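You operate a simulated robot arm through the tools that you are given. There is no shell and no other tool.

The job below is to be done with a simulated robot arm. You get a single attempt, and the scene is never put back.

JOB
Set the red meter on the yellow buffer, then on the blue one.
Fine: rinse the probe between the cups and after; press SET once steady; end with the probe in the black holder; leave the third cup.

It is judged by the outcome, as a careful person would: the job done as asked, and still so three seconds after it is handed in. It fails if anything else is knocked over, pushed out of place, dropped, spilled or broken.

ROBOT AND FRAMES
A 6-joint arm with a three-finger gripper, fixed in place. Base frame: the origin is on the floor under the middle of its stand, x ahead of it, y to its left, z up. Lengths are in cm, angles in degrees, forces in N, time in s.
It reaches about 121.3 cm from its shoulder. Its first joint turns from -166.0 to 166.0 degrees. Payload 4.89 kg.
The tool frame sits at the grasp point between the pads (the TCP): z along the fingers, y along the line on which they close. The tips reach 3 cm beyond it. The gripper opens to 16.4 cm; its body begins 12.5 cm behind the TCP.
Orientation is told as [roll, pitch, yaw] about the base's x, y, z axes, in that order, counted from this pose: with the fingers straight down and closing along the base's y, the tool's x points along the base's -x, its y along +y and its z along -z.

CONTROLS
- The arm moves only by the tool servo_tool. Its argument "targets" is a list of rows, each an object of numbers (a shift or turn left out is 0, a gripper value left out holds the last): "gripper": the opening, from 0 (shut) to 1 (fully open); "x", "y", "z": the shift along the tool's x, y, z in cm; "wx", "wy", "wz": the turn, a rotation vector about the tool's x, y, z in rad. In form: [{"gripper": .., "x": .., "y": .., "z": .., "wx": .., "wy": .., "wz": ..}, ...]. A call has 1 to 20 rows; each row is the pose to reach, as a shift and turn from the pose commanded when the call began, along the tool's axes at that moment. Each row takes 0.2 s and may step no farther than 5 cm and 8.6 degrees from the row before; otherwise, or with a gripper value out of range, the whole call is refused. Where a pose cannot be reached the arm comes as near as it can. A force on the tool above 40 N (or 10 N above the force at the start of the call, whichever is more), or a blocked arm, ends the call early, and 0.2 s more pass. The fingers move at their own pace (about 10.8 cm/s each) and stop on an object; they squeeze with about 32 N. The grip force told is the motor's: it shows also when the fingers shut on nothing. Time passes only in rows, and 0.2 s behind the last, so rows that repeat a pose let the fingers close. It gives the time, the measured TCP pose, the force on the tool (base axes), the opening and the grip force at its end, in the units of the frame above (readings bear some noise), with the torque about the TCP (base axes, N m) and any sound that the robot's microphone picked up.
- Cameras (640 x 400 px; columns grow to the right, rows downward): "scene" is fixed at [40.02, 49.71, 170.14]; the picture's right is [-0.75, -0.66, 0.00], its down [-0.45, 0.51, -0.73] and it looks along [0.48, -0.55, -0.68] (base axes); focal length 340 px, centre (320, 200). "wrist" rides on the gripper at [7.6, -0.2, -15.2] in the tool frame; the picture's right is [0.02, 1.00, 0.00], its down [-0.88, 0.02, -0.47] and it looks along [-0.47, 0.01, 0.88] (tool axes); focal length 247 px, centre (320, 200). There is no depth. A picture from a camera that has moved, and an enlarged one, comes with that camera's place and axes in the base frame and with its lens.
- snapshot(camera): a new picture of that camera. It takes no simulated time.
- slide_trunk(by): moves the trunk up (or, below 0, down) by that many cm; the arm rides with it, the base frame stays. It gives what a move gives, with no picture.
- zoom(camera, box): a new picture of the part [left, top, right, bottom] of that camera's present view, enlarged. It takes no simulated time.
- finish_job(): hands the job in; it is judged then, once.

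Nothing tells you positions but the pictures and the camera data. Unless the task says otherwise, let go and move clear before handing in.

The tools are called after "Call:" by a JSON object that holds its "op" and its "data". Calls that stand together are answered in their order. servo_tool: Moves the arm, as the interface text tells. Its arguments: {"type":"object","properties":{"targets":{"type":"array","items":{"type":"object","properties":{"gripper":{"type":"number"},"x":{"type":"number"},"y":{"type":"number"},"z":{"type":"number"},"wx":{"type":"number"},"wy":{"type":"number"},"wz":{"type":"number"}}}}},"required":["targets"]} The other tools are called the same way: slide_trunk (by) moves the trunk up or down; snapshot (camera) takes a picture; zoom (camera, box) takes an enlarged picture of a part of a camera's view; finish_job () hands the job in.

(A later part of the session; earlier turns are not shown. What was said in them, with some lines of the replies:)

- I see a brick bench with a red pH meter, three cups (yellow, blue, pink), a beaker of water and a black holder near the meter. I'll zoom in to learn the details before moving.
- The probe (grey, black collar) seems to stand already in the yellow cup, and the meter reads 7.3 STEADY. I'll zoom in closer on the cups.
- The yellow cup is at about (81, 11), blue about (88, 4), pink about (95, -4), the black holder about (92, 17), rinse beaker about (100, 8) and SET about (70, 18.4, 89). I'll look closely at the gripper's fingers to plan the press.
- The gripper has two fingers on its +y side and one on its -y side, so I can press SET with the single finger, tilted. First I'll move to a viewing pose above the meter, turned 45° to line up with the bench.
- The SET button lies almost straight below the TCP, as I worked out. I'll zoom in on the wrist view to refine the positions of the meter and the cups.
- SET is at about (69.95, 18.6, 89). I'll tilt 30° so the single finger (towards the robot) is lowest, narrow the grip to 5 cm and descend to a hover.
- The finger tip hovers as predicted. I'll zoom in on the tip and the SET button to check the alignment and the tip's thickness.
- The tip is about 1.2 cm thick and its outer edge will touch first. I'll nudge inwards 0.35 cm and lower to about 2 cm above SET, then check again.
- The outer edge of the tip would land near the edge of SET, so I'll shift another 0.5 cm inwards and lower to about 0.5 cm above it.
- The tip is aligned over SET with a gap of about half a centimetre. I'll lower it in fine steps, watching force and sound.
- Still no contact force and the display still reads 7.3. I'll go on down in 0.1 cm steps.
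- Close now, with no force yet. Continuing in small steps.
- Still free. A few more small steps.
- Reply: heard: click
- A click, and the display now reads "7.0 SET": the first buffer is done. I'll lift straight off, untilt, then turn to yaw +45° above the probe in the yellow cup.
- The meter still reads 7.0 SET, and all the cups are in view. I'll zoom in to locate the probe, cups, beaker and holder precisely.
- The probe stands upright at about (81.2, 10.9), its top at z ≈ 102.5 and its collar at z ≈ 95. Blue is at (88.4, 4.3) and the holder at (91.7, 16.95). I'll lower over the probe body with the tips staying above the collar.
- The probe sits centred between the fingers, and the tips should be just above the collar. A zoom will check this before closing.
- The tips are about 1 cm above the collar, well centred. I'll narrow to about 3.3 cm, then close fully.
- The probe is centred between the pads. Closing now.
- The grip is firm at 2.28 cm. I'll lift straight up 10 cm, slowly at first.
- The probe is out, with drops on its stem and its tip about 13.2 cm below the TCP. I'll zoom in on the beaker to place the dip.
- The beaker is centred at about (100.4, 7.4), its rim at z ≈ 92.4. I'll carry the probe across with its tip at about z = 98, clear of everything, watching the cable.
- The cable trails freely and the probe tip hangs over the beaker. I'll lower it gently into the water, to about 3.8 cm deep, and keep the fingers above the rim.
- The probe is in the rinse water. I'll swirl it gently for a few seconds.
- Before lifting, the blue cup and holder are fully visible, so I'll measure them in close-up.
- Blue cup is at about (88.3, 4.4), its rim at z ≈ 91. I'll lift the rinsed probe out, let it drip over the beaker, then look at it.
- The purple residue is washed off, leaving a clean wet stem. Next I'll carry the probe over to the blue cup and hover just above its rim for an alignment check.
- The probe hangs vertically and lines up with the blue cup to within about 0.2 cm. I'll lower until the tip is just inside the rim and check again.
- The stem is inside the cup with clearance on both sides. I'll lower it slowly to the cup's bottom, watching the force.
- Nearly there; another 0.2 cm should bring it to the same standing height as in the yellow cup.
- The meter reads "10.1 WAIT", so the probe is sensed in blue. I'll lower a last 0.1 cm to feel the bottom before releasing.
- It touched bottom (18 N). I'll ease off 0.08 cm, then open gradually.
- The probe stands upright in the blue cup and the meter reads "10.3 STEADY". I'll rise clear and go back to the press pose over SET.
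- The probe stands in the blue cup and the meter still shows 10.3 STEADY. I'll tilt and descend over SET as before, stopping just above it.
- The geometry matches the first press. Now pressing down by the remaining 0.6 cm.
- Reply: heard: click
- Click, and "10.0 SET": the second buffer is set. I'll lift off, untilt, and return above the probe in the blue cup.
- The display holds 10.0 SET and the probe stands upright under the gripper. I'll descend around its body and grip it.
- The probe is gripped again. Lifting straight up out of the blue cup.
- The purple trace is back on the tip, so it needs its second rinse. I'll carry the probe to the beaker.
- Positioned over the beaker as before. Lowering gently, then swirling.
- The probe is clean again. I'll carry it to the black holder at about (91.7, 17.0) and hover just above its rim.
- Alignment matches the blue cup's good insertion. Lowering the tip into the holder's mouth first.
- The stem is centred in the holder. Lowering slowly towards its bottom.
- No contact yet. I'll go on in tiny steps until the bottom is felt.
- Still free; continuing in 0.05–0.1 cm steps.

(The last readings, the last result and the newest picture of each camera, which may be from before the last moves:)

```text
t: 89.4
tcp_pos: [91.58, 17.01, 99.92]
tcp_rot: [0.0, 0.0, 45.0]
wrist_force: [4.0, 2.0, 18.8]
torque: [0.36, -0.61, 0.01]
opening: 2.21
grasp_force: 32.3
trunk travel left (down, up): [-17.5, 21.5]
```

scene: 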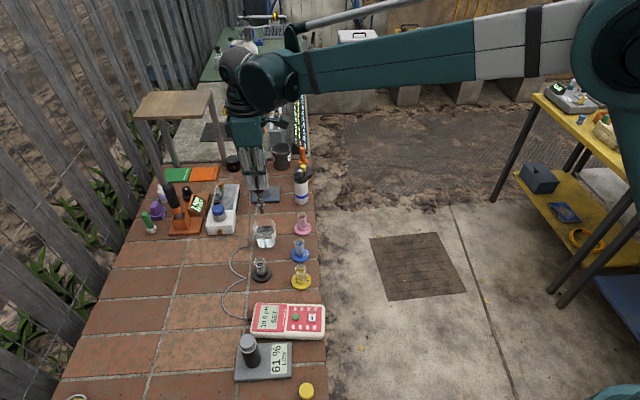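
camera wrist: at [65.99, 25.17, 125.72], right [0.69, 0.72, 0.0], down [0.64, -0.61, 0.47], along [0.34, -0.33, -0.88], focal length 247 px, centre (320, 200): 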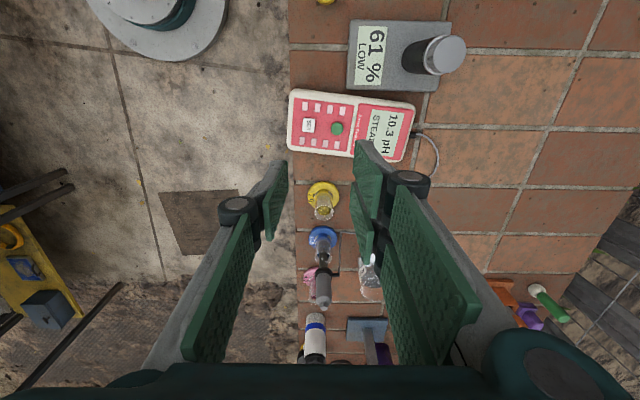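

The bottom is reached (about 18 N). I'll ease off, open gradually and check.

Call:
{"op": "servo_tool", "data": {"targets": [{"z": -0.07}, {"z": -0.07}, {"z": -0.07, "gripper": 0.16}, {"z": -0.07, "gripper": 0.18}, {"z": -0.07, "gripper": 0.22}, {"z": -0.07, "gripper": 0.3}, {"z": -0.07, "gripper": 0.4}, {"z": -0.07, "gripper": 0.45}, {"z": -0.07, "gripper": 0.45}]}}

Call:
{"op": "zoom", "data": {"camera": "wrist", "box": [230, 85, 422, 245]}}

Call:
{"op": "zoom", "data": {"camera": "scene", "box": [220, 200, 348, 350]}}

```text
t: 91.4
tcp_pos: [91.66, 16.9, 99.88]
tcp_rot: [-0.1, 0.1, 45.0]
wrist_force: [-0.4, -0.3, 0.2]
torque: [0.02, 0.0, 0.01]
opening: 7.38
grasp_force: 0.1
trunk travel left (down, up): [-17.5, 21.5]
```

```text
2.50 times, centred on (326, 165) of wrist
camera zoom: at [86.38, 11.48, 115.08], right [-0.72, 0.69, 0.0], down [0.61, 0.64, 0.47], along [0.33, 0.34, -0.88], focal length 617 px, centre (305, 288)
```

zoom: 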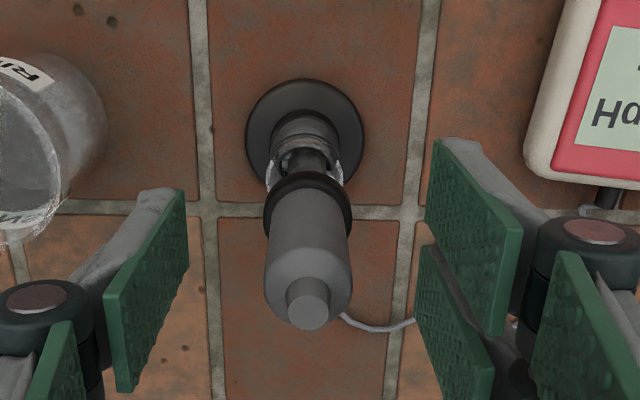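

```text
2.67 times, centred on (284, 275) of scene
camera zoom: at [40.02, 49.71, 170.14], right [-0.75, -0.66, 0.0], down [-0.45, 0.51, -0.73], along [0.48, -0.55, -0.68], focal length 908 px, centre (416, 0)
```

zoom: 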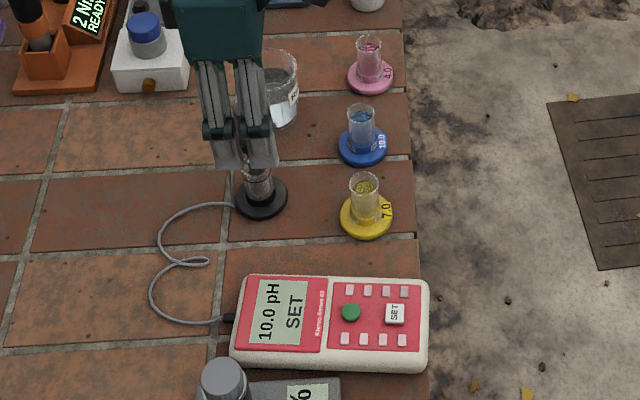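

The probe stands upright in the holder and the meter shows 10.0 SET. I'll rise straight up and move clear towards the robot.

Call:
{"op": "servo_tool", "data": {"targets": [{"z": -1.0}, {"z": -2.5}, {"z": -4.5}, {"z": -7.0}, {"z": -10.0}, {"z": -13.0}, {"z": -16.0}, {"z": -19.0}, {"x": 3.0, "z": -20.0}, {"x": 7.0, "z": -20.0}, {"x": 11.0, "z": -20.0}, {"x": 15.0, "z": -20.0}, {"x": 19.0, "z": -20.0}, {"x": 23.0, "z": -20.0}, {"x": 27.0, "z": -20.0}, {"x": 27.0, "z": -20.0}]}}

Call:
{"op": "snapshot", "data": {"camera": "scene"}}

Call:
{"op": "zoom", "data": {"camera": "scene", "box": [220, 200, 348, 350]}}

Call:
{"op": "snapshot", "data": {"camera": "wrist"}}

```text
t: 94.8
tcp_pos: [72.28, -1.93, 119.9]
tcp_rot: [-0.1, 0.0, 45.1]
wrist_force: [-0.1, 0.2, -0.7]
torque: [-0.02, -0.09, 0.01]
opening: 7.39
grasp_force: 0.0
trunk travel left (down, up): [-17.5, 21.5]
```

```text
taken
```

scene: 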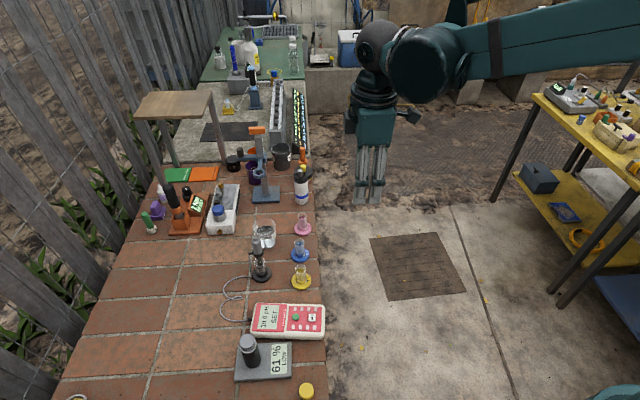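

```text
2.67 times, centred on (284, 275) of scene
camera zoom: at [40.02, 49.71, 170.14], right [-0.75, -0.66, 0.0], down [-0.45, 0.51, -0.73], along [0.48, -0.55, -0.68], focal length 908 px, centre (416, 0)
```

zoom: 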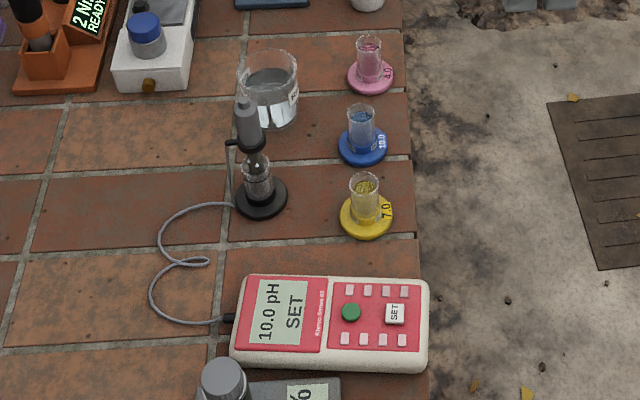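

```text
taken
camera wrist: at [67.01, -7.55, 135.15], right [-0.72, 0.69, 0.0], down [0.61, 0.64, 0.47], along [0.33, 0.34, -0.88], focal length 247 px, centre (320, 200)
```

wrist: 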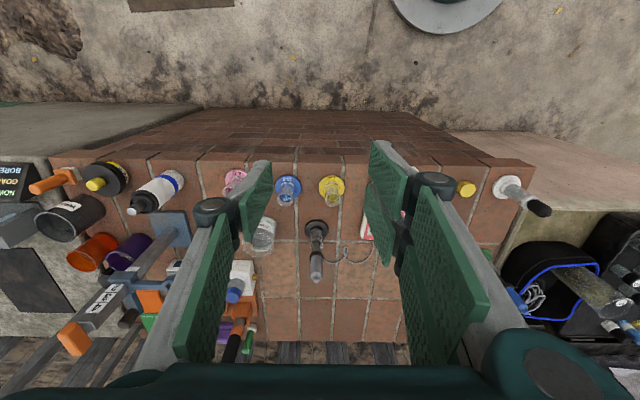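

The probe stands upright in the black holder, the meter shows 10.0 SET, and all three cups and the beaker are where they were. The gripper is empty and clear, so I'm handing the job in.

Call:
{"op": "finish_job", "data": {}}

```text
The job is handed in.
```

The red meter is set on the yellow buffer and then the blue one, and I've handed the job in. I haven't been told how it was judged.

- **Yellow:** the probe was already standing in this cup and the meter read 7.3 STEADY. I pressed SET once; it clicked and the display went to 7.0 SET.
- **Blue:** after a rinse, I stood the probe in the blue cup and waited until the meter read 10.3 STEADY. I pressed SET once; it clicked and the display went to 10.0 SET.
- **Rinsing:** I dipped and swirled the probe in the rinse beaker between the cups and again after blue. Both times the purple residue on its tip was gone afterwards.
- **End state:** the probe stands upright in the black holder, released, with the gripper open and clear of the bench. I left the pink third cup alone, and the last pictures show nothing knocked over, moved or spilled.
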